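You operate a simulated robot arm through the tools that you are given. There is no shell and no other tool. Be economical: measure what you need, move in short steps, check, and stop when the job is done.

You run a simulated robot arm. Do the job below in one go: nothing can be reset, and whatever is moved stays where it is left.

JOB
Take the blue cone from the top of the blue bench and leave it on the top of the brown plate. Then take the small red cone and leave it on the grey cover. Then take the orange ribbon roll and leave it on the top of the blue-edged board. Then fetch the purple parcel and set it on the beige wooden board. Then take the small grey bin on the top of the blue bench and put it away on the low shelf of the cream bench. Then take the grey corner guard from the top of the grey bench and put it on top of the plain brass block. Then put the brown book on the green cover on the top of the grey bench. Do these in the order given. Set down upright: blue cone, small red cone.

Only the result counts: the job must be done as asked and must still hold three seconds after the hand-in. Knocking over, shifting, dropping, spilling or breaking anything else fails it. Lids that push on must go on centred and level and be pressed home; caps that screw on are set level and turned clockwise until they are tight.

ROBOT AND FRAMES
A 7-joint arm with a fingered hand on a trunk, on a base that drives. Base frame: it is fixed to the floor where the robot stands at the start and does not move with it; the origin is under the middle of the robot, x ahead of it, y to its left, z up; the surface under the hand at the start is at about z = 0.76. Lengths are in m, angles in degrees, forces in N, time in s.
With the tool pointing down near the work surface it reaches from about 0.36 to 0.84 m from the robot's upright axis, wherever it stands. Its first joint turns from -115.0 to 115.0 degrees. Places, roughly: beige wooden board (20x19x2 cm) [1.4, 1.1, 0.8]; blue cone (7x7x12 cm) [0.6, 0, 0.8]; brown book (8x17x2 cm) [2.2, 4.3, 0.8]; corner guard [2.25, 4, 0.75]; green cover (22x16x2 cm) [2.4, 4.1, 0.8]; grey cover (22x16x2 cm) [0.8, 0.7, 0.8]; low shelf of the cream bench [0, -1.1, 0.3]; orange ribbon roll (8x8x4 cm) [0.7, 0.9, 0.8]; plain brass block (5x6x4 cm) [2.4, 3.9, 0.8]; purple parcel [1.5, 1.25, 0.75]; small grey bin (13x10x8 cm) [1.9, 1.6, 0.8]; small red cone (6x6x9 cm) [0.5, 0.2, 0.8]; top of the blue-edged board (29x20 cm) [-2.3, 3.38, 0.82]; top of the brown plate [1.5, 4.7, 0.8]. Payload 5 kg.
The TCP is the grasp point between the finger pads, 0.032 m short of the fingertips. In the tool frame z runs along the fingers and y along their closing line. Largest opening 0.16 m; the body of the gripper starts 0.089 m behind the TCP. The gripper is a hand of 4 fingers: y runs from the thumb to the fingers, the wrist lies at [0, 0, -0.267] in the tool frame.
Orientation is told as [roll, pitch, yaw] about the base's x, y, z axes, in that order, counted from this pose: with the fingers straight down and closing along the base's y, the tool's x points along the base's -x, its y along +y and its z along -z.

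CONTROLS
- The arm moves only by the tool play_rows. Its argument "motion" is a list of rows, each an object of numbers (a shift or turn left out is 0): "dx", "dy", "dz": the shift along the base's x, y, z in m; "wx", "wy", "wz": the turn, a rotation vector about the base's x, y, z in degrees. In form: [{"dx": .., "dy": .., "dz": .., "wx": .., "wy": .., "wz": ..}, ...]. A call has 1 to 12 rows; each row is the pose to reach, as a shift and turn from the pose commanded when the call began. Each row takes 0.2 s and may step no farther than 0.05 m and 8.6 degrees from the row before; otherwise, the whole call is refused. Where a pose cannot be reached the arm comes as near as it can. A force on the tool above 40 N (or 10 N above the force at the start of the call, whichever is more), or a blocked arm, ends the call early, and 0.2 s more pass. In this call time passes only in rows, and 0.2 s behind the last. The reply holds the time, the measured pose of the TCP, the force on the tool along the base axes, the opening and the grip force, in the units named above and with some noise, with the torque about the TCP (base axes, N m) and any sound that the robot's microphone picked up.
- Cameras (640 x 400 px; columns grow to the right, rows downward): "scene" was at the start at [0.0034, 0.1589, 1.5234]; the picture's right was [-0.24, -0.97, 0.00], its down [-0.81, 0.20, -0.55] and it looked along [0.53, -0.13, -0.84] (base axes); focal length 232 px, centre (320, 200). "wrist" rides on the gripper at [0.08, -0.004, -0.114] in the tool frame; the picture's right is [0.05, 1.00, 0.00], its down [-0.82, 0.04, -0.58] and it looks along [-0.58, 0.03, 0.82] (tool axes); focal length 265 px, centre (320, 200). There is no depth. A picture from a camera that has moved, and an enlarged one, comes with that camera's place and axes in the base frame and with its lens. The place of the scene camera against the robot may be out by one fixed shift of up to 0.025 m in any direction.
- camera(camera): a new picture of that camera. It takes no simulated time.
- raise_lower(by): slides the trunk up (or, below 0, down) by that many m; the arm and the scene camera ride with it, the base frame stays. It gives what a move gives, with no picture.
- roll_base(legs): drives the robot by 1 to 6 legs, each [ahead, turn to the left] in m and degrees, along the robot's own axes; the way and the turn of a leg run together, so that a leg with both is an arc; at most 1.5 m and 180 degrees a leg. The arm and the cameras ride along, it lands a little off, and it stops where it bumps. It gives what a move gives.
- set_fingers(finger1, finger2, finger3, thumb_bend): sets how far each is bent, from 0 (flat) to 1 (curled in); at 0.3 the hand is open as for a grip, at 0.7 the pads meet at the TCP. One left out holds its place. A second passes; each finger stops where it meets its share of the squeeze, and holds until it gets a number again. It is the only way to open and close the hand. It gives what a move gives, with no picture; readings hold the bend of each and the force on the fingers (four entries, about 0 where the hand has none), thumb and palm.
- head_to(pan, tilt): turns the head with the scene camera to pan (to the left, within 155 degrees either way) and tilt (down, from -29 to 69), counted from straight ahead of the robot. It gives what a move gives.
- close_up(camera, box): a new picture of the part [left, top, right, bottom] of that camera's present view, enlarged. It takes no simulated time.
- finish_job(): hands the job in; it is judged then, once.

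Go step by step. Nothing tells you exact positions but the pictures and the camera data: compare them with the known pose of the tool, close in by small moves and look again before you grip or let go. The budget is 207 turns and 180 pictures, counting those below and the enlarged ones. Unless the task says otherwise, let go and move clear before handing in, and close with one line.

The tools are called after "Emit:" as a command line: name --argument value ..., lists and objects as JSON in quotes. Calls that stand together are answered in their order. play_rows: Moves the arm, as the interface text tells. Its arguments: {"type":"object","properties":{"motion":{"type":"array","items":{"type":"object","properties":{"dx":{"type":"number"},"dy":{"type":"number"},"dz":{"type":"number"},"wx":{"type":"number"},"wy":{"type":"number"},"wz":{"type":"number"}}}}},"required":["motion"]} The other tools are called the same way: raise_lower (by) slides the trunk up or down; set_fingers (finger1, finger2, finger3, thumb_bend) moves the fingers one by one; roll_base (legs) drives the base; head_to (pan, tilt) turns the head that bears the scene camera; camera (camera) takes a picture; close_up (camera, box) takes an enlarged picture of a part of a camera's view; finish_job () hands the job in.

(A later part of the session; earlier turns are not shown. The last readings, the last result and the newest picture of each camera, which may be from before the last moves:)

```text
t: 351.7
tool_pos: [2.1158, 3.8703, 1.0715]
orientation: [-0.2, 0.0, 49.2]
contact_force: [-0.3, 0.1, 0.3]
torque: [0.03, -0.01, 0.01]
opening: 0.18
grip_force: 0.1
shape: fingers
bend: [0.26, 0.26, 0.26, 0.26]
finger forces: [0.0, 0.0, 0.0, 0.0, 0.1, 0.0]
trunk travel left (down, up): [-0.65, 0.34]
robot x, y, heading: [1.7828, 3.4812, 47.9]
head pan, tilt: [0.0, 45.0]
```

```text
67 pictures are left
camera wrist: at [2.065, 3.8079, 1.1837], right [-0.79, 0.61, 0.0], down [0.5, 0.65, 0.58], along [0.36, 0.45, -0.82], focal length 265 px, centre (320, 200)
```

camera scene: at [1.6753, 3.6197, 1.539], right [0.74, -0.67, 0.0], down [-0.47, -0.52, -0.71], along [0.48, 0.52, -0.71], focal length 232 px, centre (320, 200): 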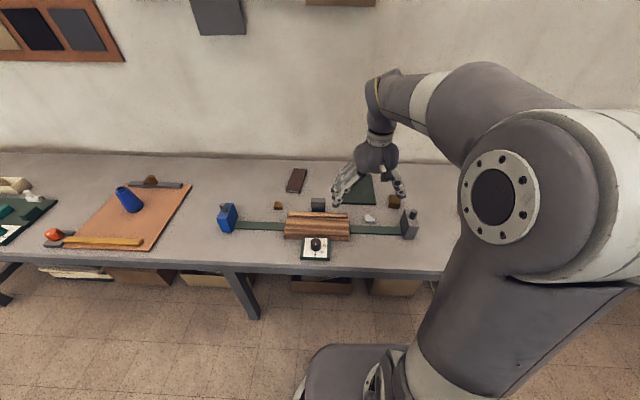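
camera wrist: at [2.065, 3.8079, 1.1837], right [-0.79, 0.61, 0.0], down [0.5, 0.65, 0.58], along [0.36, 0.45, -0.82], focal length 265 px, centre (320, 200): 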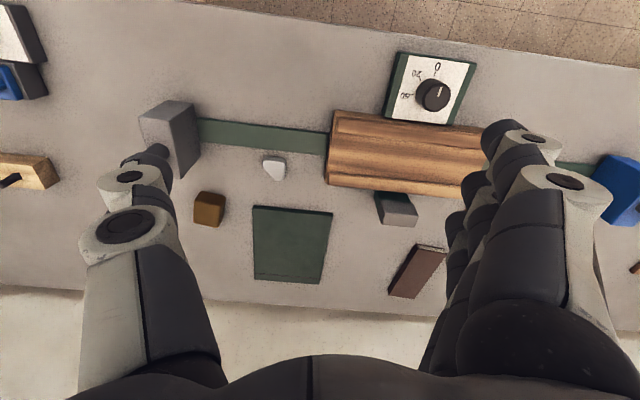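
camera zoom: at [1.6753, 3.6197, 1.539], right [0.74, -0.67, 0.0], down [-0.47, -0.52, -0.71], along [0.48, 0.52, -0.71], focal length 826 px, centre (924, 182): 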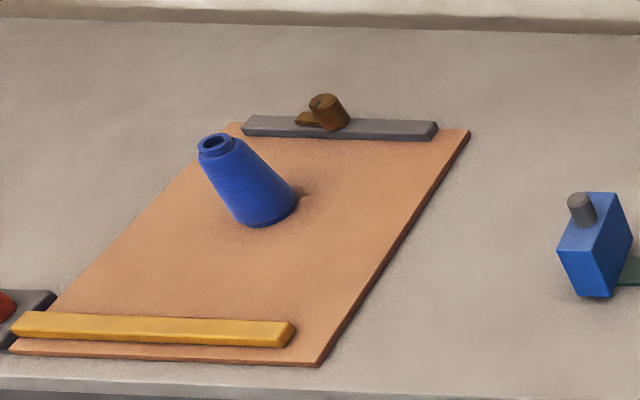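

The blue cone is fine (perspective only). The guard is the small pale piece at about (2.268, 3.935). Rolling 0.13 m closer and hovering over it.

Emit:
roll_base --legs '[[0.13, 0]]'

Emit:
set_fingers --finger1 0.45 --finger2 0.45 --finger3 0.45 --thumb_bend 0.45

Emit:
play_rows --motion '[{"dx": 0.02, "dy": -0.01, "dz": -0.04}, {"dx": 0.04, "dy": -0.02, "dz": -0.08}, {"dx": 0.06, "dy": -0.035, "dz": -0.11}]'

Emit:
camera --camera "wrist"

```text
t: 353.0
tool_pos: [2.2054, 3.9679, 1.0688]
orientation: [-0.1, 0.1, 49.0]
contact_force: [-0.4, -0.1, 0.0]
torque: [-0.03, 0.05, -0.03]
opening: 0.1801
grip_force: 0.0
shape: fingers
bend: [0.26, 0.26, 0.26, 0.26]
finger forces: [0.0, 0.1, 0.1, 0.0, 0.0, 0.0]
trunk travel left (down, up): [-0.65, 0.34]
robot x, y, heading: [1.8724, 3.576, 47.8]
head pan, tilt: [0.0, 45.0]
```

```text
t: 354.0
tool_pos: [2.2026, 3.9686, 1.072]
orientation: [-0.1, 0.0, 49.1]
contact_force: [-0.1, -0.5, 0.2]
torque: [-0.02, 0.01, -0.02]
opening: 0.1122
grip_force: 0.0
shape: fingers
bend: [0.45, 0.45, 0.45, 0.45]
finger forces: [0.0, 0.1, 0.0, 0.1, 0.1, 0.0]
trunk travel left (down, up): [-0.65, 0.34]
robot x, y, heading: [1.8667, 3.5745, 48.0]
head pan, tilt: [0.0, 45.0]
```

```text
t: 354.8
tool_pos: [2.2631, 3.9329, 0.9603]
orientation: [-0.1, 0.0, 49.2]
contact_force: [0.8, -1.0, 0.3]
torque: [0.0, -0.02, -0.04]
opening: 0.1119
grip_force: 0.0
shape: fingers
bend: [0.45, 0.45, 0.45, 0.45]
finger forces: [0.0, 0.0, 0.0, 0.0, 0.0, 0.0]
trunk travel left (down, up): [-0.65, 0.34]
robot x, y, heading: [1.8697, 3.578, 47.9]
head pan, tilt: [0.0, 45.0]
```

```text
66 pictures are left
camera wrist: at [2.2124, 3.87, 1.0742], right [-0.79, 0.61, 0.0], down [0.5, 0.65, 0.58], along [0.36, 0.45, -0.82], focal length 265 px, centre (320, 200)
```

wrist: 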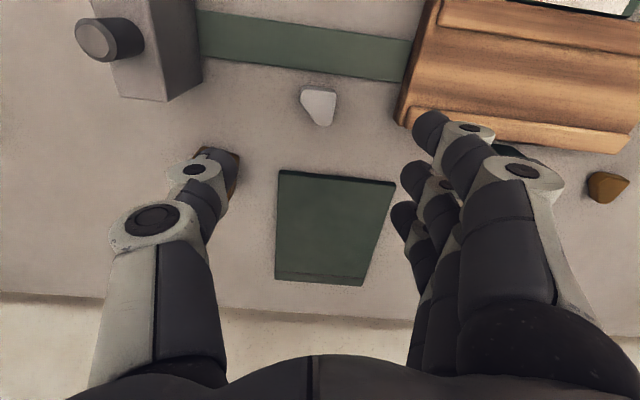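

Directly above the guard. A close look at its shape.

Emit:
close_up --camera "wrist" --box '[240, 50, 400, 150]'

Emit:
close_up --camera "scene" --box '[320, 150, 460, 250]'

```text
4.00 times, centred on (320, 100) of wrist
camera zoom: at [2.2124, 3.87, 1.0742], right [-0.79, 0.61, 0.0], down [0.5, 0.65, 0.58], along [0.36, 0.45, -0.82], focal length 1062 px, centre (320, 600)
```

zoom: 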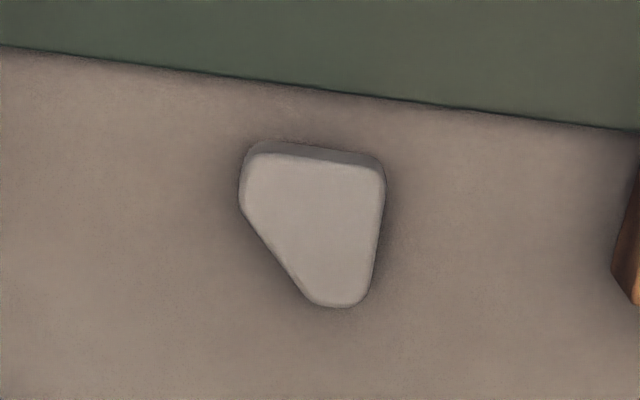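

```text
4.00 times, centred on (390, 200) of scene
camera zoom: at [1.7641, 3.7169, 1.539], right [0.74, -0.67, 0.0], down [-0.48, -0.52, -0.71], along [0.48, 0.52, -0.71], focal length 930 px, centre (40, 200)
```

zoom: 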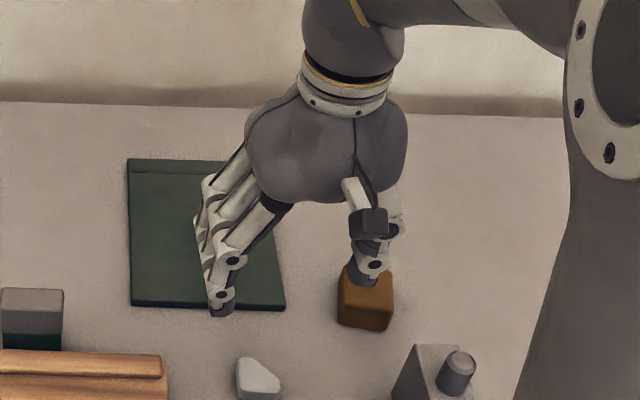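

The guard is a flat three-cornered piece ~4 cm wide, ~2 cm high. I'll narrow the fingers (clear of the brass block), centre on its near half where the sides are parallel, and descend.

Emit:
set_fingers --finger1 0.52 --finger2 0.52 --finger3 0.52 --thumb_bend 0.52

Emit:
play_rows --motion '[{"dx": -0.002, "dy": -0.006, "dz": -0.045}, {"dx": -0.002, "dy": -0.006, "dz": -0.09}, {"dx": -0.002, "dy": -0.006, "dz": -0.12}]'

Emit:
camera --camera "wrist"

Emit:
close_up --camera "scene" --box '[320, 170, 460, 270]'

```text
t: 355.8
tool_pos: [2.2612, 3.9343, 0.9619]
orientation: [-0.1, 0.1, 49.2]
contact_force: [-0.9, -0.4, 0.1]
torque: [-0.03, -0.03, -0.02]
opening: 0.0841
grip_force: 0.0
shape: fingers
bend: [0.52, 0.52, 0.52, 0.52]
finger forces: [0.0, 0.0, 0.1, 0.0, 0.0, 0.0]
trunk travel left (down, up): [-0.65, 0.34]
robot x, y, heading: [1.8767, 3.5787, 47.9]
head pan, tilt: [0.0, 45.0]
```

```text
t: 356.6
tool_pos: [2.261, 3.9286, 0.8429]
orientation: [-0.2, 0.0, 49.1]
contact_force: [-0.3, 0.7, -0.4]
torque: [0.01, 0.02, 0.02]
opening: 0.0844
grip_force: 0.1
shape: fingers
bend: [0.52, 0.52, 0.52, 0.52]
finger forces: [0.0, 0.1, 0.0, 0.0, 0.1, 0.0]
trunk travel left (down, up): [-0.65, 0.34]
robot x, y, heading: [1.8681, 3.5765, 47.8]
head pan, tilt: [0.0, 45.0]
```

```text
63 pictures are left
camera wrist: at [2.2111, 3.8642, 0.9549], right [-0.79, 0.61, 0.0], down [0.5, 0.64, 0.58], along [0.36, 0.45, -0.82], focal length 265 px, centre (320, 200)
```

wrist: 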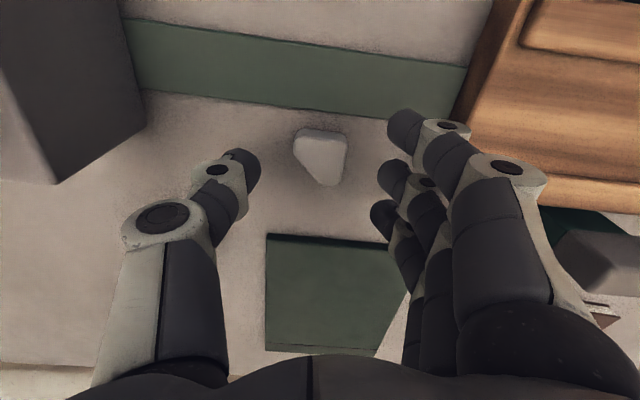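

```text
4.00 times, centred on (390, 220) of scene
camera zoom: at [1.764, 3.7171, 1.539], right [0.74, -0.67, 0.0], down [-0.48, -0.52, -0.71], along [0.48, 0.52, -0.71], focal length 930 px, centre (40, 120)
```

zoom: 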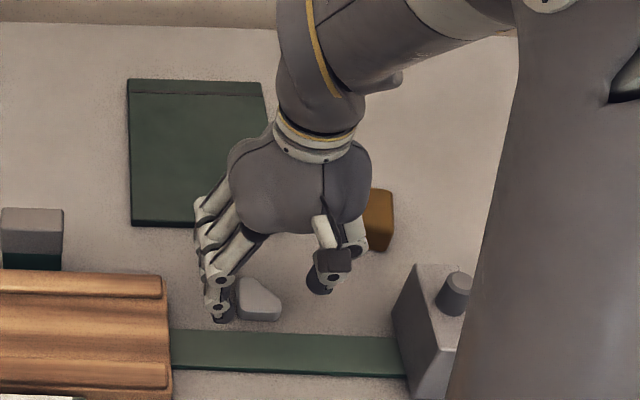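

Good alignment: thumb meets the short side, fingers 2–3 the long side. Descending to grip height.

Emit:
play_rows --motion '[{"dz": -0.025}, {"dz": -0.044}]'

Emit:
camera --camera "wrist"

```text
t: 357.2
tool_pos: [2.2616, 3.9252, 0.8012]
orientation: [-0.1, -0.3, 49.1]
contact_force: [-4.8, -3.6, 37.1]
torque: [-0.1, 0.81, -0.04]
opening: 0.0845
grip_force: 18.8
shape: fingers
bend: [0.53, 0.52, 0.52, 0.52]
finger forces: [12.4, 8.6, 4.1, 0.0, 12.8, 0.0]
trunk travel left (down, up): [-0.65, 0.34]
robot x, y, heading: [1.868, 3.5779, 47.5]
head pan, tilt: [0.0, 45.0]
```

```text
61 pictures are left
camera wrist: at [2.2112, 3.8634, 0.9129], right [-0.79, 0.62, 0.0], down [0.5, 0.64, 0.58], along [0.36, 0.46, -0.81], focal length 265 px, centre (320, 200)
```

wrist: 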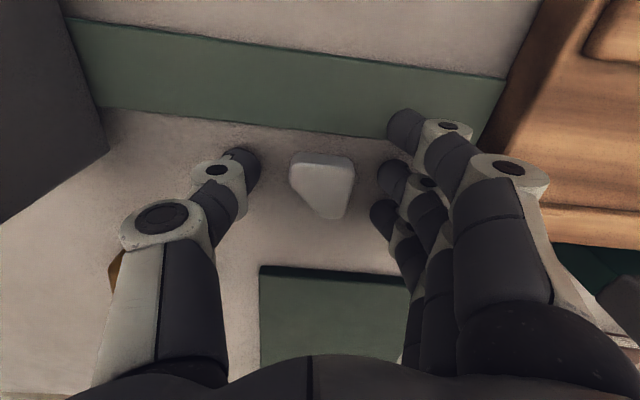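

Fingertips are touching the bench. Raising 7 mm, then closing gently.

Emit:
play_rows --motion '[{"dz": 0.008}]'

Emit:
set_fingers --finger1 0.56 --finger2 0.68 --finger3 0.68 --thumb_bend 0.68

Emit:
camera --camera "wrist"

Emit:
close_up --camera "scene" --box '[340, 190, 430, 250]'

```text
t: 357.6
tool_pos: [2.2611, 3.926, 0.8041]
orientation: [0.0, 0.1, 49.2]
contact_force: [0.1, -0.9, 1.0]
torque: [0.04, 0.02, 0.01]
opening: 0.0838
grip_force: 0.0
shape: fingers
bend: [0.52, 0.52, 0.52, 0.52]
finger forces: [0.0, 0.0, 0.1, 0.0, 0.0, 0.0]
trunk travel left (down, up): [-0.65, 0.34]
robot x, y, heading: [1.87, 3.5778, 47.7]
head pan, tilt: [0.0, 45.0]
```

```text
t: 358.6
tool_pos: [2.262, 3.926, 0.8053]
orientation: [-0.1, 0.0, 49.0]
contact_force: [0.1, 0.7, -0.1]
torque: [-0.03, -0.02, 0.01]
opening: 0.0591
grip_force: 13.2
shape: fingers
bend: [0.56, 0.61, 0.63, 0.64]
finger forces: [0.1, 6.9, 6.1, 0.0, 13.0, 0.1]
trunk travel left (down, up): [-0.65, 0.34]
robot x, y, heading: [1.8718, 3.5756, 47.6]
head pan, tilt: [0.0, 45.0]
```

```text
60 pictures are left
camera wrist: at [2.2114, 3.8633, 0.9179], right [-0.79, 0.61, 0.0], down [0.5, 0.65, 0.58], along [0.36, 0.45, -0.82], focal length 265 px, centre (320, 200)
```

wrist: 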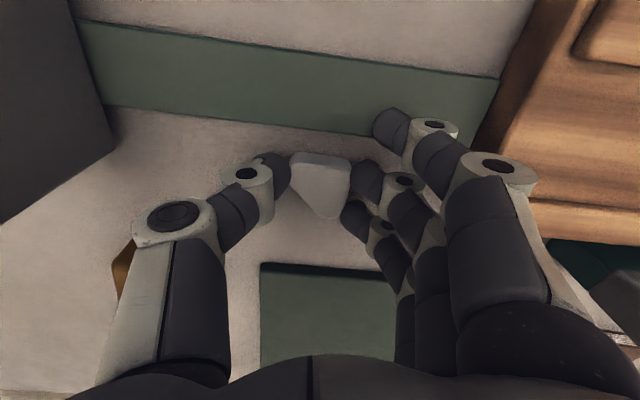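

```text
6.67 times, centred on (385, 220) of scene
camera zoom: at [1.7637, 3.7169, 1.5389], right [0.74, -0.67, 0.0], down [-0.48, -0.52, -0.71], along [0.48, 0.52, -0.71], focal length 1550 px, centre (-113, 67)
```

zoom: 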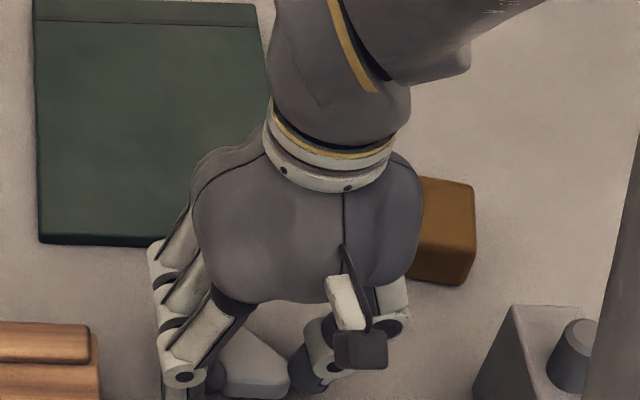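

Guard is pinched with 13 N between the thumb and two fingers. Lifting straight up and checking.

Emit:
play_rows --motion '[{"dz": 0.02}, {"dz": 0.05}, {"dz": 0.08}, {"dz": 0.11}]'

Emit:
camera --camera "wrist"

Emit:
close_up --camera "scene" --box '[320, 160, 460, 260]'

```text
t: 359.6
tool_pos: [2.2607, 3.9267, 0.9159]
orientation: [-0.1, 0.1, 49.2]
contact_force: [0.5, 0.2, 0.2]
torque: [0.0, -0.01, -0.01]
opening: 0.0595
grip_force: 12.9
shape: fingers
bend: [0.56, 0.61, 0.63, 0.64]
finger forces: [0.0, 6.9, 6.0, 0.0, 13.1, 0.1]
trunk travel left (down, up): [-0.65, 0.34]
robot x, y, heading: [1.8693, 3.5773, 47.8]
head pan, tilt: [0.0, 45.0]
```

```text
58 pictures are left
camera wrist: at [2.2106, 3.8632, 1.0288], right [-0.79, 0.61, 0.0], down [0.5, 0.65, 0.58], along [0.36, 0.45, -0.82], focal length 265 px, centre (320, 200)
```

wrist: 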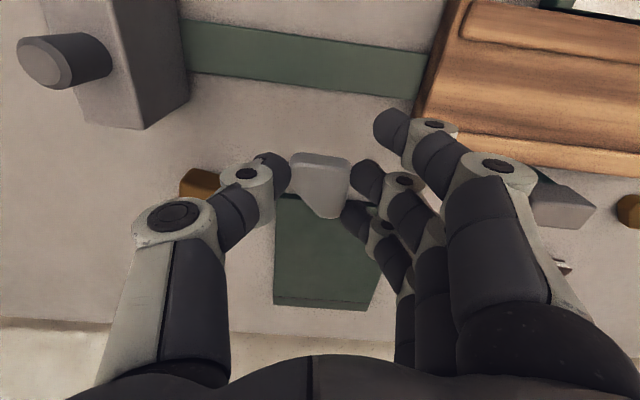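

```text
4.00 times, centred on (390, 210) of scene
camera zoom: at [1.7635, 3.7168, 1.5389], right [0.74, -0.67, 0.0], down [-0.48, -0.52, -0.71], along [0.48, 0.52, -0.71], focal length 930 px, centre (40, 160)
```

zoom: 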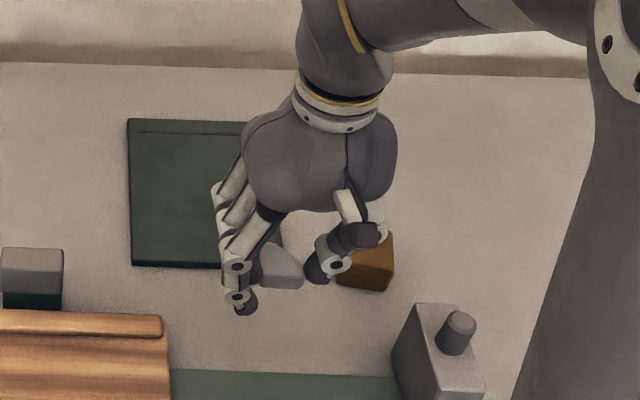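

Guard held flat. Moving it above the brass block and looking.

Emit:
play_rows --motion '[{"dx": 0.045, "dy": -0.007}, {"dx": 0.09, "dy": -0.014}, {"dx": 0.135, "dy": -0.02}]'

Emit:
camera --camera "wrist"

Emit:
close_up --camera "scene" --box '[320, 160, 460, 260]'

```text
t: 360.4
tool_pos: [2.398, 3.9064, 0.9142]
orientation: [-0.1, 0.2, 49.1]
contact_force: [1.0, 0.0, -0.1]
torque: [0.02, -0.02, 0.0]
opening: 0.0591
grip_force: 12.8
shape: fingers
bend: [0.56, 0.61, 0.63, 0.64]
finger forces: [0.1, 6.8, 6.0, 0.0, 12.9, 0.0]
trunk travel left (down, up): [-0.65, 0.34]
robot x, y, heading: [1.8721, 3.58, 47.7]
head pan, tilt: [0.0, 45.0]
```

```text
56 pictures are left
camera wrist: at [2.3488, 3.8436, 1.0277], right [-0.79, 0.61, 0.0], down [0.5, 0.65, 0.58], along [0.36, 0.45, -0.82], focal length 265 px, centre (320, 200)
```

wrist: 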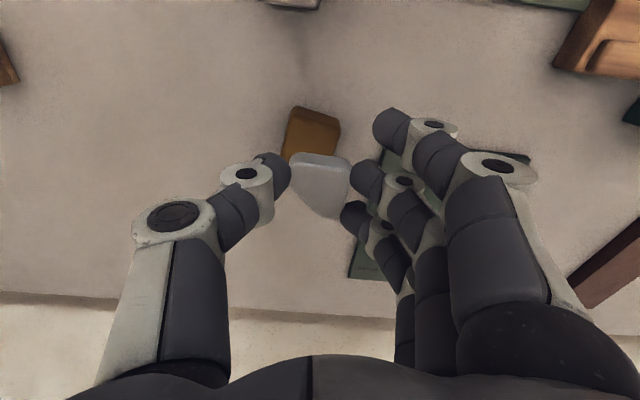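

```text
4.00 times, centred on (390, 210) of scene
camera zoom: at [1.7644, 3.7168, 1.539], right [0.74, -0.67, 0.0], down [-0.48, -0.52, -0.71], along [0.48, 0.52, -0.71], focal length 930 px, centre (40, 160)
```

zoom: 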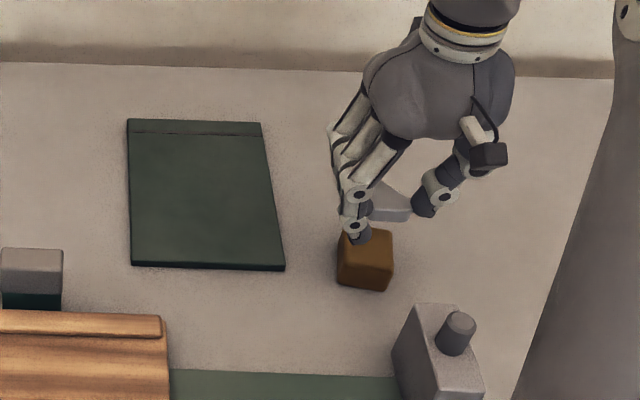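

Zooming to find the block's edges exactly.

Emit:
close_up --camera "wrist" --box '[260, 90, 380, 170]'

Emit:
close_up --camera "scene" --box '[380, 195, 440, 235]'

```text
5.00 times, centred on (320, 130) of wrist
camera zoom: at [2.3488, 3.8436, 1.0277], right [-0.79, 0.61, 0.0], down [0.5, 0.65, 0.58], along [0.36, 0.45, -0.82], focal length 1327 px, centre (320, 550)
```

zoom: 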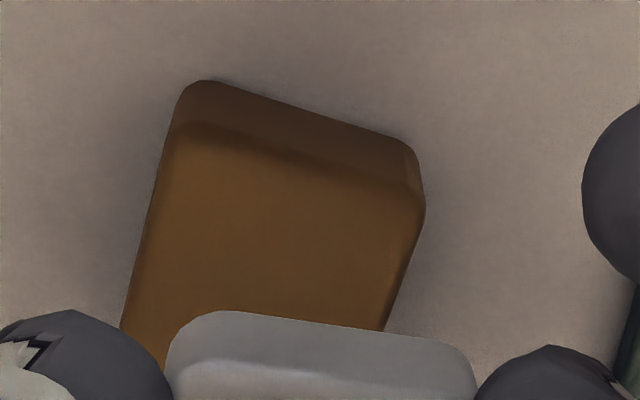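

```text
10.00 times, centred on (410, 215) of scene
camera zoom: at [1.7644, 3.7168, 1.539], right [0.74, -0.67, 0.0], down [-0.48, -0.52, -0.71], along [0.48, 0.52, -0.71], focal length 2324 px, centre (-580, 50)
```

zoom: 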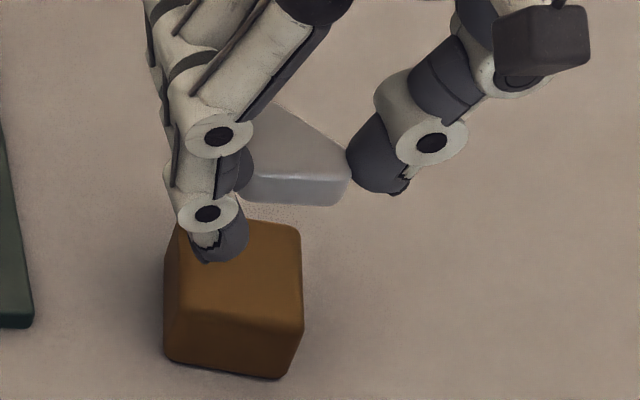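

Block top centre computes to about (2.421, 3.917). Shifting so the guard is centred over it, then lowering.

Emit:
play_rows --motion '[{"dx": 0.022, "dy": 0.005, "dz": -0.02}, {"dx": 0.022, "dy": 0.005, "dz": -0.05}]'

Emit:
close_up --camera "wrist" --box '[240, 110, 400, 230]'

Emit:
close_up --camera "scene" --box '[370, 180, 450, 235]'

```text
t: 361.0
tool_pos: [2.4193, 3.9108, 0.8654]
orientation: [-0.2, 0.1, 49.1]
contact_force: [1.0, 0.6, 0.1]
torque: [-0.02, 0.04, 0.04]
opening: 0.0592
grip_force: 13.0
shape: fingers
bend: [0.56, 0.61, 0.63, 0.64]
finger forces: [0.0, 7.0, 6.0, 0.0, 12.9, 0.1]
trunk travel left (down, up): [-0.65, 0.34]
robot x, y, heading: [1.8677, 3.5779, 47.7]
head pan, tilt: [0.0, 45.0]
```

```text
3.33 times, centred on (320, 170) of wrist
camera zoom: at [2.3694, 3.8488, 0.9769], right [-0.79, 0.61, 0.0], down [0.5, 0.65, 0.58], along [0.35, 0.45, -0.82], focal length 885 px, centre (320, 300)
```

zoom: 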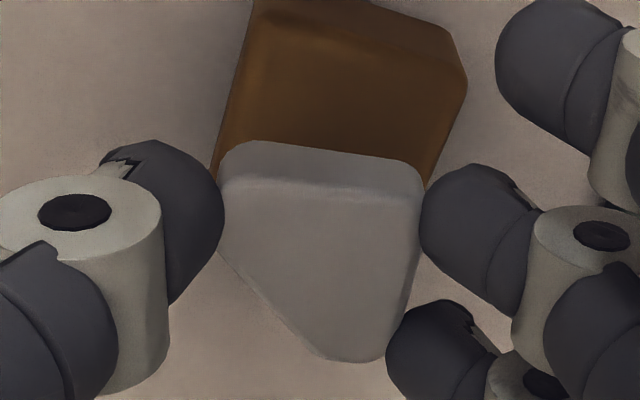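

```text
7.27 times, centred on (410, 208) of scene
camera zoom: at [1.7646, 3.7171, 1.539], right [0.74, -0.67, 0.0], down [-0.48, -0.52, -0.71], along [0.48, 0.52, -0.71], focal length 1690 px, centre (-334, 146)
```

zoom: 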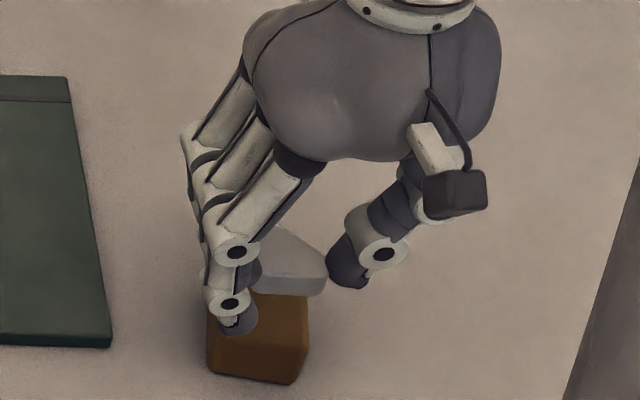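

Guard sits right over the block. Lowering in small steps to contact.

Emit:
play_rows --motion '[{"dx": 0.003, "dy": 0.003, "dz": -0.01}]'

Emit:
play_rows --motion '[{"dz": -0.004}]'

Emit:
play_rows --motion '[{"dz": -0.003}]'

Emit:
play_rows --motion '[{"dz": -0.002}]'

Emit:
close_up --camera "scene" --box '[370, 180, 450, 235]'

```text
t: 361.4
tool_pos: [2.4227, 3.9129, 0.8534]
orientation: [-0.2, 0.1, 49.2]
contact_force: [-0.1, 0.0, -0.2]
torque: [0.0, -0.01, -0.02]
opening: 0.0591
grip_force: 13.1
shape: fingers
bend: [0.56, 0.61, 0.63, 0.64]
finger forces: [0.1, 6.9, 5.9, 0.1, 12.8, 0.0]
trunk travel left (down, up): [-0.65, 0.34]
robot x, y, heading: [1.8707, 3.5746, 47.8]
head pan, tilt: [0.0, 45.0]
```

```text
t: 361.8
tool_pos: [2.4211, 3.9138, 0.8507]
orientation: [-0.1, 0.0, 49.1]
contact_force: [-0.2, 0.2, -0.9]
torque: [0.01, 0.01, -0.04]
opening: 0.059
grip_force: 12.6
shape: fingers
bend: [0.56, 0.61, 0.63, 0.64]
finger forces: [0.1, 6.9, 6.0, 0.0, 13.0, 0.0]
trunk travel left (down, up): [-0.65, 0.34]
robot x, y, heading: [1.8636, 3.5773, 47.6]
head pan, tilt: [0.0, 45.0]
```

```text
t: 362.2
tool_pos: [2.4216, 3.9148, 0.8484]
orientation: [0.0, 0.1, 49.1]
contact_force: [0.0, 0.3, -0.9]
torque: [0.01, -0.01, 0.01]
opening: 0.0595
grip_force: 12.5
shape: fingers
bend: [0.56, 0.61, 0.63, 0.64]
finger forces: [0.1, 7.0, 5.8, 0.0, 12.8, 0.1]
trunk travel left (down, up): [-0.65, 0.34]
robot x, y, heading: [1.8712, 3.5738, 47.8]
head pan, tilt: [0.0, 45.0]
```

```text
t: 362.6
tool_pos: [2.4221, 3.9149, 0.8456]
orientation: [0.0, 0.0, 49.1]
contact_force: [0.5, 0.1, 0.3]
torque: [-0.01, -0.01, 0.01]
opening: 0.0589
grip_force: 13.2
shape: fingers
bend: [0.56, 0.61, 0.63, 0.64]
finger forces: [0.0, 6.8, 5.9, 0.0, 12.8, 0.1]
trunk travel left (down, up): [-0.65, 0.34]
robot x, y, heading: [1.8702, 3.578, 47.7]
head pan, tilt: [0.0, 45.0]
```

```text
7.27 times, centred on (410, 208) of scene
camera zoom: at [1.7638, 3.7169, 1.539], right [0.74, -0.67, 0.0], down [-0.48, -0.52, -0.71], along [0.48, 0.52, -0.71], focal length 1690 px, centre (-334, 146)
```

zoom: 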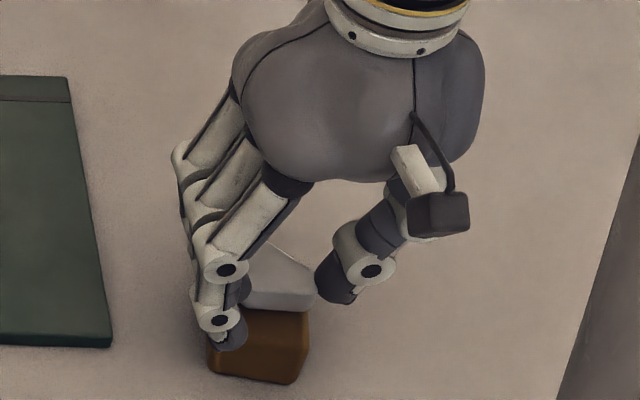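

The guard looks slightly too far back on the block. Nudging it ~8 mm toward me, then continuing down.

Emit:
play_rows --motion '[{"dx": -0.007, "dy": -0.004, "dz": 0.003}]'

Emit:
play_rows --motion '[{"dz": -0.004}]'

Emit:
play_rows --motion '[{"dz": -0.003}]'

Emit:
play_rows --motion '[{"dz": -0.002}]'

Emit:
close_up --camera "scene" --box '[370, 180, 450, 235]'

Emit:
close_up --camera "wrist" --box '[240, 110, 400, 230]'

```text
t: 363.0
tool_pos: [2.4154, 3.9111, 0.8487]
orientation: [-0.1, 0.0, 49.1]
contact_force: [-1.5, -0.9, 0.2]
torque: [-0.01, 0.02, 0.0]
opening: 0.0593
grip_force: 12.8
shape: fingers
bend: [0.56, 0.61, 0.63, 0.64]
finger forces: [0.0, 6.8, 6.0, 0.0, 12.9, 0.0]
trunk travel left (down, up): [-0.65, 0.34]
robot x, y, heading: [1.8702, 3.5762, 47.6]
head pan, tilt: [0.0, 45.0]
```

```text
t: 363.4
tool_pos: [2.4146, 3.9115, 0.8452]
orientation: [-0.1, 0.1, 49.0]
contact_force: [0.0, -0.3, 0.4]
torque: [0.0, 0.03, 0.01]
opening: 0.059
grip_force: 12.9
shape: fingers
bend: [0.56, 0.61, 0.63, 0.64]
finger forces: [0.0, 6.9, 5.8, 0.0, 12.8, 0.1]
trunk travel left (down, up): [-0.65, 0.34]
robot x, y, heading: [1.8689, 3.5761, 47.4]
head pan, tilt: [0.0, 45.0]
```

```text
t: 363.8
tool_pos: [2.415, 3.9107, 0.843]
orientation: [-0.1, 0.1, 49.1]
contact_force: [-0.3, 1.0, -1.0]
torque: [0.02, 0.0, 0.0]
opening: 0.0593
grip_force: 12.5
shape: fingers
bend: [0.56, 0.61, 0.63, 0.64]
finger forces: [0.0, 6.9, 6.0, 0.1, 12.9, 0.0]
trunk travel left (down, up): [-0.65, 0.34]
robot x, y, heading: [1.8725, 3.5772, 47.6]
head pan, tilt: [0.0, 45.0]
```

```text
t: 364.2
tool_pos: [2.4147, 3.9121, 0.842]
orientation: [-0.1, 0.1, 49.1]
contact_force: [0.3, 0.1, 0.1]
torque: [0.01, -0.01, 0.0]
opening: 0.0592
grip_force: 12.5
shape: fingers
bend: [0.56, 0.61, 0.63, 0.64]
finger forces: [0.0, 6.9, 5.9, 0.0, 12.8, 0.0]
trunk travel left (down, up): [-0.65, 0.34]
robot x, y, heading: [1.8659, 3.5751, 47.6]
head pan, tilt: [0.0, 45.0]
```

```text
7.27 times, centred on (410, 208) of scene
camera zoom: at [1.7638, 3.7169, 1.539], right [0.74, -0.67, 0.0], down [-0.48, -0.52, -0.71], along [0.48, 0.52, -0.71], focal length 1690 px, centre (-334, 146)
```

zoom: 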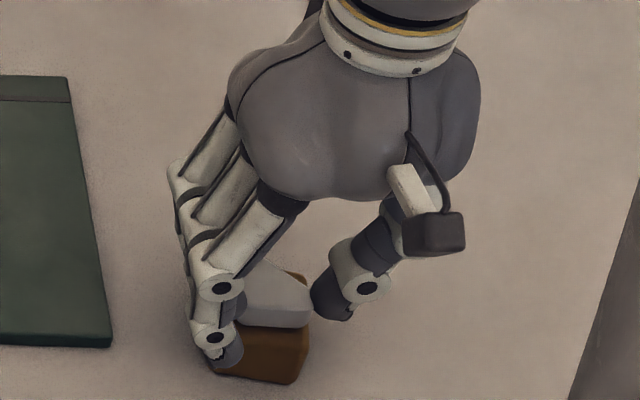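

```text
3.33 times, centred on (320, 170) of wrist
camera zoom: at [2.3647, 3.8482, 0.9537], right [-0.79, 0.61, 0.0], down [0.5, 0.65, 0.58], along [0.36, 0.45, -0.82], focal length 885 px, centre (320, 300)
```

zoom: 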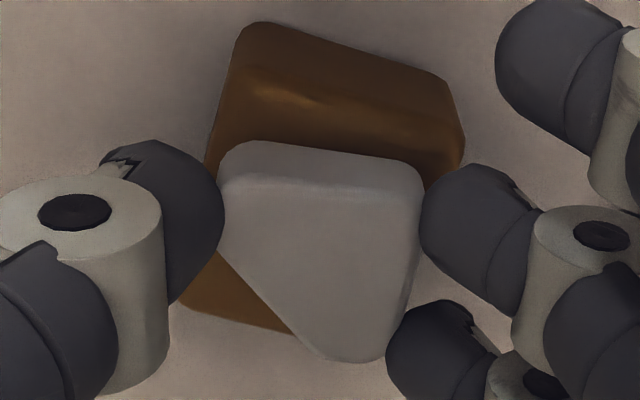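

Now well within the block's top on all sides. Continuing down.

Emit:
play_rows --motion '[{"dz": -0.002}]'

Emit:
play_rows --motion '[{"dz": -0.002}]'

Emit:
play_rows --motion '[{"dz": -0.002}]'

Emit:
play_rows --motion '[{"dz": -0.002}]'

```text
t: 364.6
tool_pos: [2.4141, 3.9102, 0.8387]
orientation: [-0.2, -0.1, 49.0]
contact_force: [-0.2, -1.1, 1.4]
torque: [0.03, 0.0, -0.04]
opening: 0.0592
grip_force: 12.7
shape: fingers
bend: [0.56, 0.61, 0.63, 0.64]
finger forces: [0.0, 7.0, 6.0, 0.0, 13.3, 0.0]
trunk travel left (down, up): [-0.65, 0.34]
robot x, y, heading: [1.8686, 3.5784, 47.6]
head pan, tilt: [0.0, 45.0]
```

```text
t: 365.0
tool_pos: [2.4148, 3.9114, 0.8366]
orientation: [-0.3, -0.1, 49.0]
contact_force: [-1.1, 0.4, 12.0]
torque: [0.08, 0.0, 0.04]
opening: 0.0593
grip_force: 14.7
shape: fingers
bend: [0.56, 0.62, 0.64, 0.65]
finger forces: [0.0, 8.2, 7.0, 0.0, 14.9, 0.0]
trunk travel left (down, up): [-0.65, 0.34]
robot x, y, heading: [1.8701, 3.5778, 47.9]
head pan, tilt: [0.0, 45.0]
```

```text
t: 365.4
tool_pos: [2.4153, 3.9108, 0.8368]
orientation: [-0.2, -0.3, 49.2]
contact_force: [-0.2, 1.1, 24.7]
torque: [0.23, -0.08, 0.05]
opening: 0.0592
grip_force: 17.4
shape: fingers
bend: [0.56, 0.63, 0.64, 0.65]
finger forces: [0.0, 9.5, 8.4, 0.1, 16.6, 0.0]
trunk travel left (down, up): [-0.65, 0.34]
robot x, y, heading: [1.8712, 3.5775, 47.8]
head pan, tilt: [0.0, 45.0]
```

```text
t: 365.8
tool_pos: [2.414, 3.9106, 0.8329]
orientation: [-0.2, -0.1, 49.2]
contact_force: [-0.7, 3.7, 24.1]
torque: [0.34, 0.15, -0.04]
opening: 0.0596
grip_force: 19.8
shape: fingers
bend: [0.56, 0.65, 0.65, 0.65]
finger forces: [0.0, 18.0, 6.6, 0.1, 14.5, 0.0]
trunk travel left (down, up): [-0.65, 0.34]
robot x, y, heading: [1.8699, 3.5751, 47.8]
head pan, tilt: [0.0, 45.0]
```

Contact made; easing off the press and opening only slightly before rising.

Emit:
play_rows --motion '[{"dz": 0.004}]'

Emit:
set_fingers --finger1 0.5 --finger2 0.5 --finger3 0.5 --thumb_bend 0.5

Emit:
play_rows --motion '[{"dz": 0.03}, {"dz": 0.06}, {"dz": 0.1}, {"dz": 0.14}]'

Emit:
camera --camera "wrist"

Emit:
close_up --camera "scene" --box '[340, 160, 460, 250]'

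```text
t: 366.2
tool_pos: [2.4132, 3.9092, 0.8349]
orientation: [-0.1, 0.1, 49.1]
contact_force: [1.4, 1.0, 4.5]
torque: [0.11, -0.01, -0.02]
opening: 0.0595
grip_force: 13.4
shape: fingers
bend: [0.56, 0.63, 0.65, 0.65]
finger forces: [0.0, 7.6, 6.2, 0.0, 12.8, 0.1]
trunk travel left (down, up): [-0.65, 0.34]
robot x, y, heading: [1.8666, 3.5778, 47.4]
head pan, tilt: [0.0, 45.0]
```

```text
t: 367.2
tool_pos: [2.4147, 3.9111, 0.8354]
orientation: [-0.1, 0.1, 49.1]
contact_force: [0.0, 0.0, -0.2]
torque: [-0.02, -0.01, -0.02]
opening: 0.0905
grip_force: 0.1
shape: fingers
bend: [0.5, 0.5, 0.5, 0.5]
finger forces: [0.0, 0.1, 0.0, 0.0, 0.1, 0.0]
trunk travel left (down, up): [-0.65, 0.34]
robot x, y, heading: [1.8721, 3.5747, 47.4]
head pan, tilt: [0.0, 45.0]
```

```text
t: 368.2
tool_pos: [2.4134, 3.9113, 0.9758]
orientation: [-0.2, 0.1, 49.1]
contact_force: [0.7, 0.9, 0.3]
torque: [-0.03, 0.0, 0.01]
opening: 0.0906
grip_force: 0.0
shape: fingers
bend: [0.5, 0.5, 0.5, 0.5]
finger forces: [0.0, 0.0, 0.0, 0.1, 0.0, 0.0]
trunk travel left (down, up): [-0.65, 0.34]
robot x, y, heading: [1.87, 3.5792, 47.9]
head pan, tilt: [0.0, 45.0]
```

```text
47 pictures are left
camera wrist: at [2.3633, 3.8488, 1.0884], right [-0.79, 0.61, 0.0], down [0.5, 0.65, 0.58], along [0.36, 0.45, -0.82], focal length 265 px, centre (320, 200)
```

wrist: 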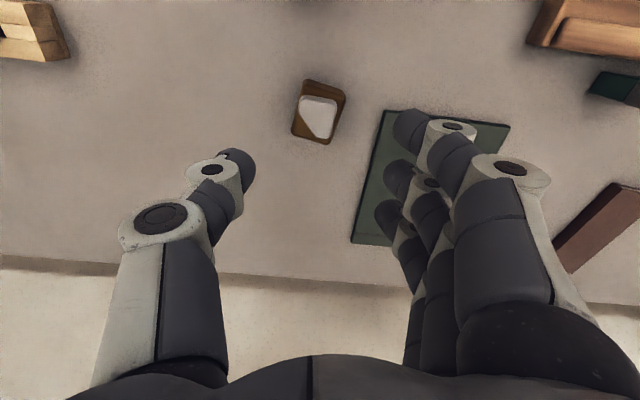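

```text
4.44 times, centred on (400, 205) of scene
camera zoom: at [1.7633, 3.7167, 1.5389], right [0.74, -0.67, 0.0], down [-0.48, -0.52, -0.71], along [0.48, 0.52, -0.71], focal length 1033 px, centre (-36, 178)
```

zoom: 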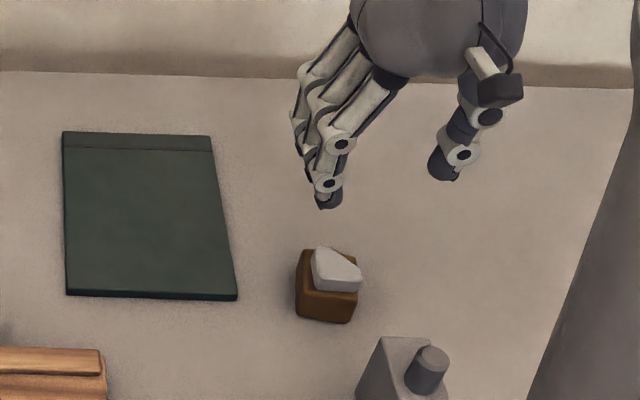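

The guard rests squarely on the brass block. Last, the book: it is a bit far (0.83 m), so I'll shift the base to the left along the bench.

Emit:
play_rows --motion '[{"dx": -0.03, "dy": -0.01, "dz": 0.03}, {"dx": -0.06, "dy": -0.02, "dz": 0.06}, {"dx": -0.09, "dy": -0.03, "dz": 0.09}]'

Emit:
roll_base --legs '[[-0.2, 0], [0, 90], [0.2, 0], [0, -90], [0.22, 0]]'

Emit:
camera --camera "scene"

Emit:
camera --camera "wrist"

```text
t: 369.0
tool_pos: [2.3245, 3.8816, 1.0671]
orientation: [-0.1, 0.0, 49.3]
contact_force: [-0.1, -0.3, 0.0]
torque: [0.0, -0.03, 0.04]
opening: 0.0906
grip_force: 0.1
shape: fingers
bend: [0.5, 0.5, 0.5, 0.5]
finger forces: [0.2, 0.1, 0.0, 0.0, 0.0, 0.1]
trunk travel left (down, up): [-0.65, 0.34]
robot x, y, heading: [1.8705, 3.5741, 47.8]
head pan, tilt: [0.0, 45.0]
```

```text
t: 380.8
tool_pos: [2.1776, 4.0376, 1.0666]
orientation: [-0.1, 0.1, 50.1]
contact_force: [0.0, -0.1, -0.7]
torque: [-0.01, 0.02, -0.01]
opening: 0.0907
grip_force: 0.0
shape: fingers
bend: [0.5, 0.5, 0.5, 0.5]
finger forces: [0.0, 0.0, 0.0, 0.1, 0.0, 0.0]
trunk travel left (down, up): [-0.65, 0.34]
robot x, y, heading: [1.7282, 3.7243, 48.7]
head pan, tilt: [0.0, 45.0]
```

```text
45 pictures are left
camera scene: at [1.6194, 3.8634, 1.5389], right [0.75, -0.66, 0.0], down [-0.47, -0.53, -0.71], along [0.47, 0.53, -0.71], focal length 232 px, centre (320, 200)
```

scene: 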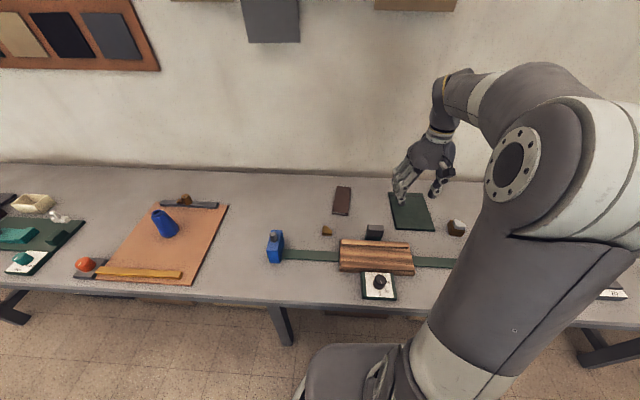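

```text
44 pictures are left
camera wrist: at [2.1283, 3.9734, 1.1799], right [-0.8, 0.6, 0.0], down [0.49, 0.65, 0.58], along [0.35, 0.46, -0.82], focal length 265 px, centre (320, 200)
```

wrist: 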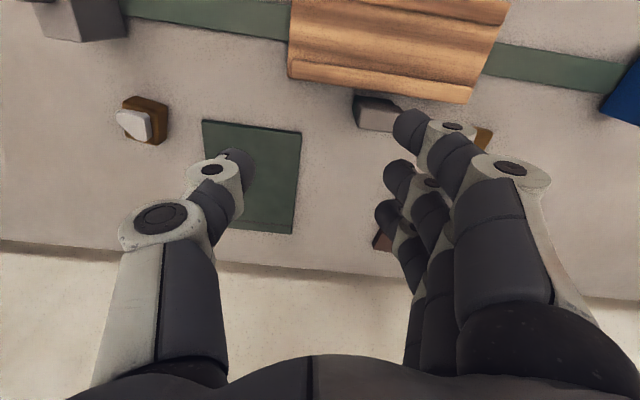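

Book is now ~0.76 m away, at about (2.178, 4.333). Opening the fingers, turning the hand ~10° to match the book, and moving above it.

Emit:
set_fingers --finger1 0.38 --finger2 0.38 --finger3 0.38 --thumb_bend 0.38

Emit:
play_rows --motion '[{"dy": 0.042, "dz": -0.01, "wz": -1.5}, {"dy": 0.084, "dz": -0.02, "wz": -3}, {"dy": 0.126, "dz": -0.03, "wz": -4.5}, {"dy": 0.168, "dz": -0.045, "wz": -6}, {"dy": 0.21, "dz": -0.06, "wz": -7.5}, {"dy": 0.252, "dz": -0.08, "wz": -9}, {"dy": 0.292, "dz": -0.1, "wz": -10.5}]'

Emit:
camera --camera "wrist"

```text
t: 381.8
tool_pos: [2.1766, 4.0376, 1.0656]
orientation: [-0.1, 0.1, 50.2]
contact_force: [0.2, 0.4, 0.3]
torque: [0.01, 0.01, 0.01]
opening: 0.1384
grip_force: 0.1
shape: fingers
bend: [0.38, 0.38, 0.38, 0.38]
finger forces: [0.0, 0.0, 0.1, 0.1, 0.1, 0.0]
trunk travel left (down, up): [-0.65, 0.34]
robot x, y, heading: [1.7284, 3.7237, 48.8]
head pan, tilt: [0.0, 45.0]
```

```text
t: 383.4
tool_pos: [2.1766, 4.3302, 0.9666]
orientation: [-0.1, 0.0, 39.6]
contact_force: [0.8, 0.4, 0.7]
torque: [-0.04, 0.01, -0.01]
opening: 0.1386
grip_force: 0.0
shape: fingers
bend: [0.38, 0.38, 0.38, 0.38]
finger forces: [0.0, 0.0, 0.0, 0.0, 0.0, 0.0]
trunk travel left (down, up): [-0.65, 0.34]
robot x, y, heading: [1.7289, 3.7266, 48.8]
head pan, tilt: [0.0, 45.0]
```

```text
43 pictures are left
camera wrist: at [2.1156, 4.2762, 1.08], right [-0.68, 0.74, 0.0], down [0.6, 0.55, 0.58], along [0.43, 0.39, -0.82], focal length 265 px, centre (320, 200)
```

wrist: 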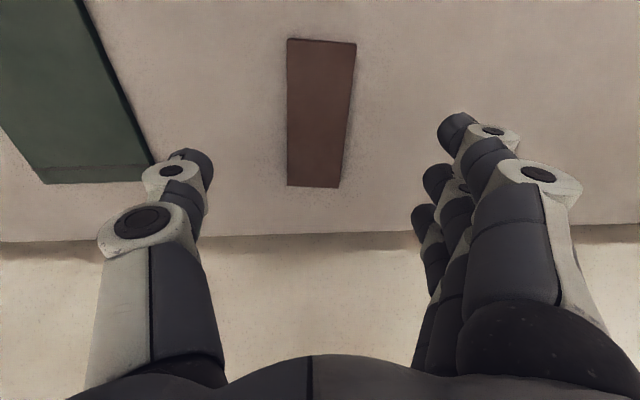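

Book centre at (2.196, 4.345), axis matches the hand. Shifting and descending.

Emit:
play_rows --motion '[{"dx": 0.01, "dy": 0.007, "dz": -0.035}, {"dx": 0.019, "dy": 0.014, "dz": -0.07}, {"dx": 0.019, "dy": 0.014, "dz": -0.11}, {"dx": 0.019, "dy": 0.014, "dz": -0.14}]'

Emit:
camera --camera "wrist"

```text
t: 384.4
tool_pos: [2.1955, 4.3413, 0.8267]
orientation: [-0.1, 0.0, 39.6]
contact_force: [-0.2, 0.3, 0.1]
torque: [0.0, 0.01, 0.01]
opening: 0.1387
grip_force: 0.1
shape: fingers
bend: [0.38, 0.38, 0.38, 0.38]
finger forces: [0.0, 0.0, 0.0, 0.1, 0.1, 0.1]
trunk travel left (down, up): [-0.65, 0.34]
robot x, y, heading: [1.7287, 3.7232, 48.6]
head pan, tilt: [0.0, 45.0]
```

```text
42 pictures are left
camera wrist: at [2.1348, 4.2874, 0.9397], right [-0.68, 0.74, 0.0], down [0.6, 0.55, 0.58], along [0.43, 0.39, -0.82], focal length 265 px, centre (320, 200)
```

wrist: 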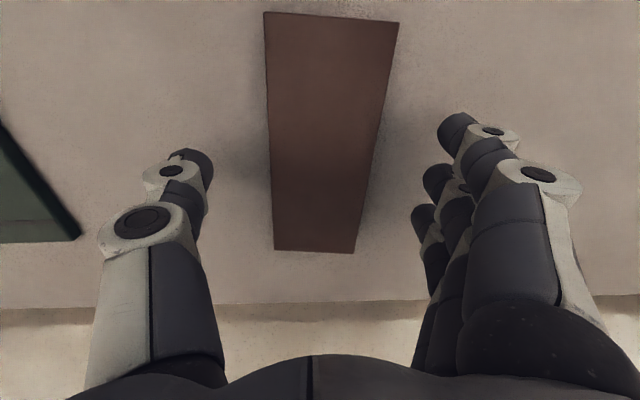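

Centred. Lowering to just above the bench and gripping the book across its width.

Emit:
play_rows --motion '[{"dz": -0.018}]'

Emit:
set_fingers --finger1 0.6 --finger2 0.6 --finger3 0.6 --thumb_bend 0.6

Emit:
camera --camera "wrist"

Emit:
close_up --camera "scene" --box '[290, 150, 420, 240]'

```text
t: 384.8
tool_pos: [2.1949, 4.3425, 0.8084]
orientation: [0.0, 0.1, 39.7]
contact_force: [0.1, 0.7, -0.9]
torque: [-0.01, 0.0, -0.02]
opening: 0.1386
grip_force: 0.1
shape: fingers
bend: [0.38, 0.38, 0.38, 0.38]
finger forces: [0.0, 0.1, 0.0, 0.0, 0.1, 0.0]
trunk travel left (down, up): [-0.65, 0.34]
robot x, y, heading: [1.7253, 3.7263, 48.6]
head pan, tilt: [0.0, 45.0]
```

```text
t: 385.8
tool_pos: [2.1947, 4.3417, 0.8094]
orientation: [-0.1, -0.1, 39.6]
contact_force: [-0.7, 1.4, 1.8]
torque: [-0.06, -0.06, -0.01]
opening: 0.0775
grip_force: 13.3
shape: fingers
bend: [0.55, 0.55, 0.55, 0.56]
finger forces: [4.6, 4.4, 4.4, 0.1, 12.5, 0.1]
trunk travel left (down, up): [-0.65, 0.34]
robot x, y, heading: [1.7289, 3.726, 48.8]
head pan, tilt: [0.0, 45.0]
```

```text
41 pictures are left
camera wrist: at [2.1348, 4.2881, 0.9223], right [-0.68, 0.74, 0.0], down [0.6, 0.55, 0.58], along [0.43, 0.39, -0.82], focal length 265 px, centre (320, 200)
```

wrist: 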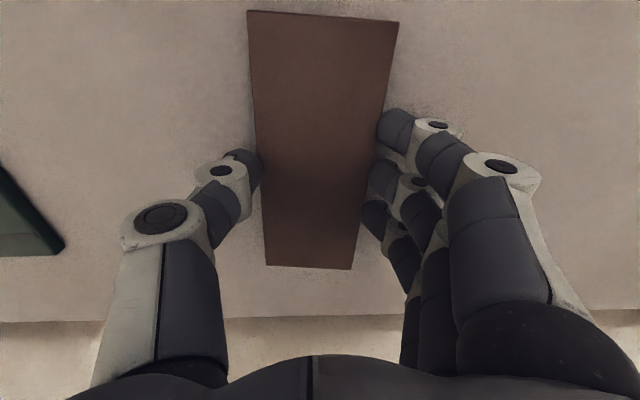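

```text
4.44 times, centred on (355, 195) of scene
camera zoom: at [1.6187, 3.863, 1.5389], right [0.75, -0.66, 0.0], down [-0.47, -0.53, -0.71], along [0.47, 0.53, -0.71], focal length 1033 px, centre (164, 222)
```

zoom: 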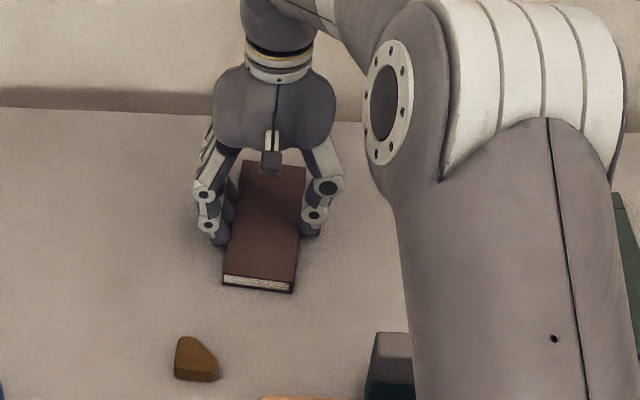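

Book is gripped evenly. Lifting and carrying it over the green cover's centre (2.37, 4.10).

Emit:
play_rows --motion '[{"dz": 0.02}, {"dz": 0.06}, {"dz": 0.1}]'

Emit:
play_rows --motion '[{"dx": 0.025, "dy": -0.034, "wz": 0.9}, {"dx": 0.05, "dy": -0.069, "wz": 1.7}, {"dx": 0.075, "dy": -0.103, "wz": 2.6}, {"dx": 0.1, "dy": -0.138, "wz": 3.4}, {"dx": 0.125, "dy": -0.172, "wz": 4.3}, {"dx": 0.15, "dy": -0.207, "wz": 5.1}, {"dx": 0.175, "dy": -0.242, "wz": 6}]'

Emit:
camera --camera "wrist"

Emit:
camera --camera "scene"

```text
t: 386.6
tool_pos: [2.1932, 4.3439, 0.9114]
orientation: [-0.1, 0.1, 39.7]
contact_force: [-0.7, -0.1, -0.1]
torque: [-0.01, -0.05, -0.01]
opening: 0.0542
grip_force: 0.0
shape: fingers
bend: [0.6, 0.6, 0.6, 0.6]
finger forces: [0.1, 0.0, 0.1, 0.0, 0.1, 0.0]
trunk travel left (down, up): [-0.65, 0.34]
robot x, y, heading: [1.7288, 3.7239, 48.7]
head pan, tilt: [0.0, 45.0]
```

```text
t: 388.2
tool_pos: [2.3709, 4.0982, 0.9081]
orientation: [-0.2, 0.0, 45.8]
contact_force: [-0.2, 0.4, -0.8]
torque: [0.02, 0.02, 0.0]
opening: 0.0536
grip_force: 0.0
shape: fingers
bend: [0.6, 0.6, 0.6, 0.6]
finger forces: [0.0, 0.0, 0.0, 0.1, 0.1, 0.0]
trunk travel left (down, up): [-0.65, 0.34]
robot x, y, heading: [1.731, 3.7291, 48.6]
head pan, tilt: [0.0, 45.0]
```

```text
39 pictures are left
camera wrist: at [2.3171, 4.0387, 1.0214], right [-0.75, 0.66, 0.0], down [0.54, 0.61, 0.58], along [0.38, 0.43, -0.82], focal length 265 px, centre (320, 200)
```

wrist: 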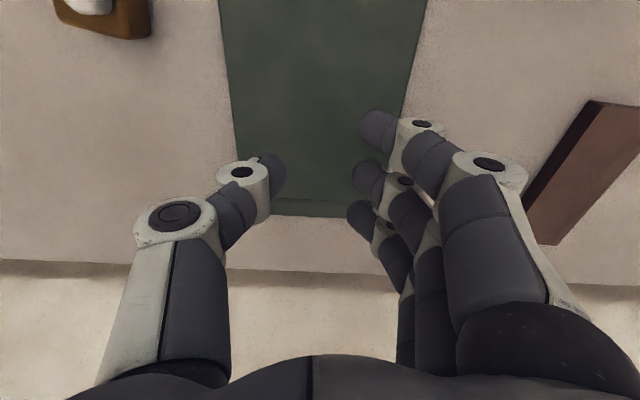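

```text
38 pictures are left
camera scene: at [1.6195, 3.8624, 1.539], right [0.75, -0.66, 0.0], down [-0.47, -0.53, -0.71], along [0.47, 0.53, -0.71], focal length 232 px, centre (320, 200)
```

scene: 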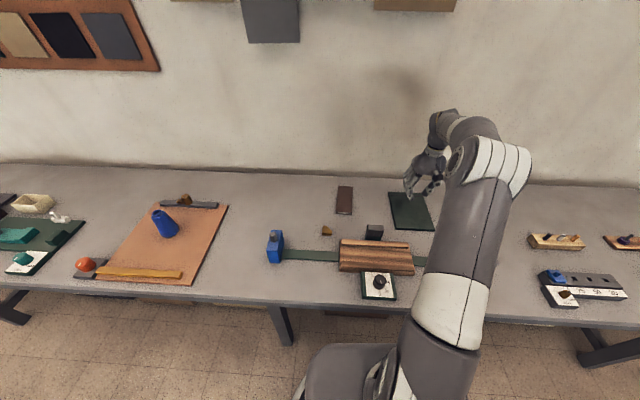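

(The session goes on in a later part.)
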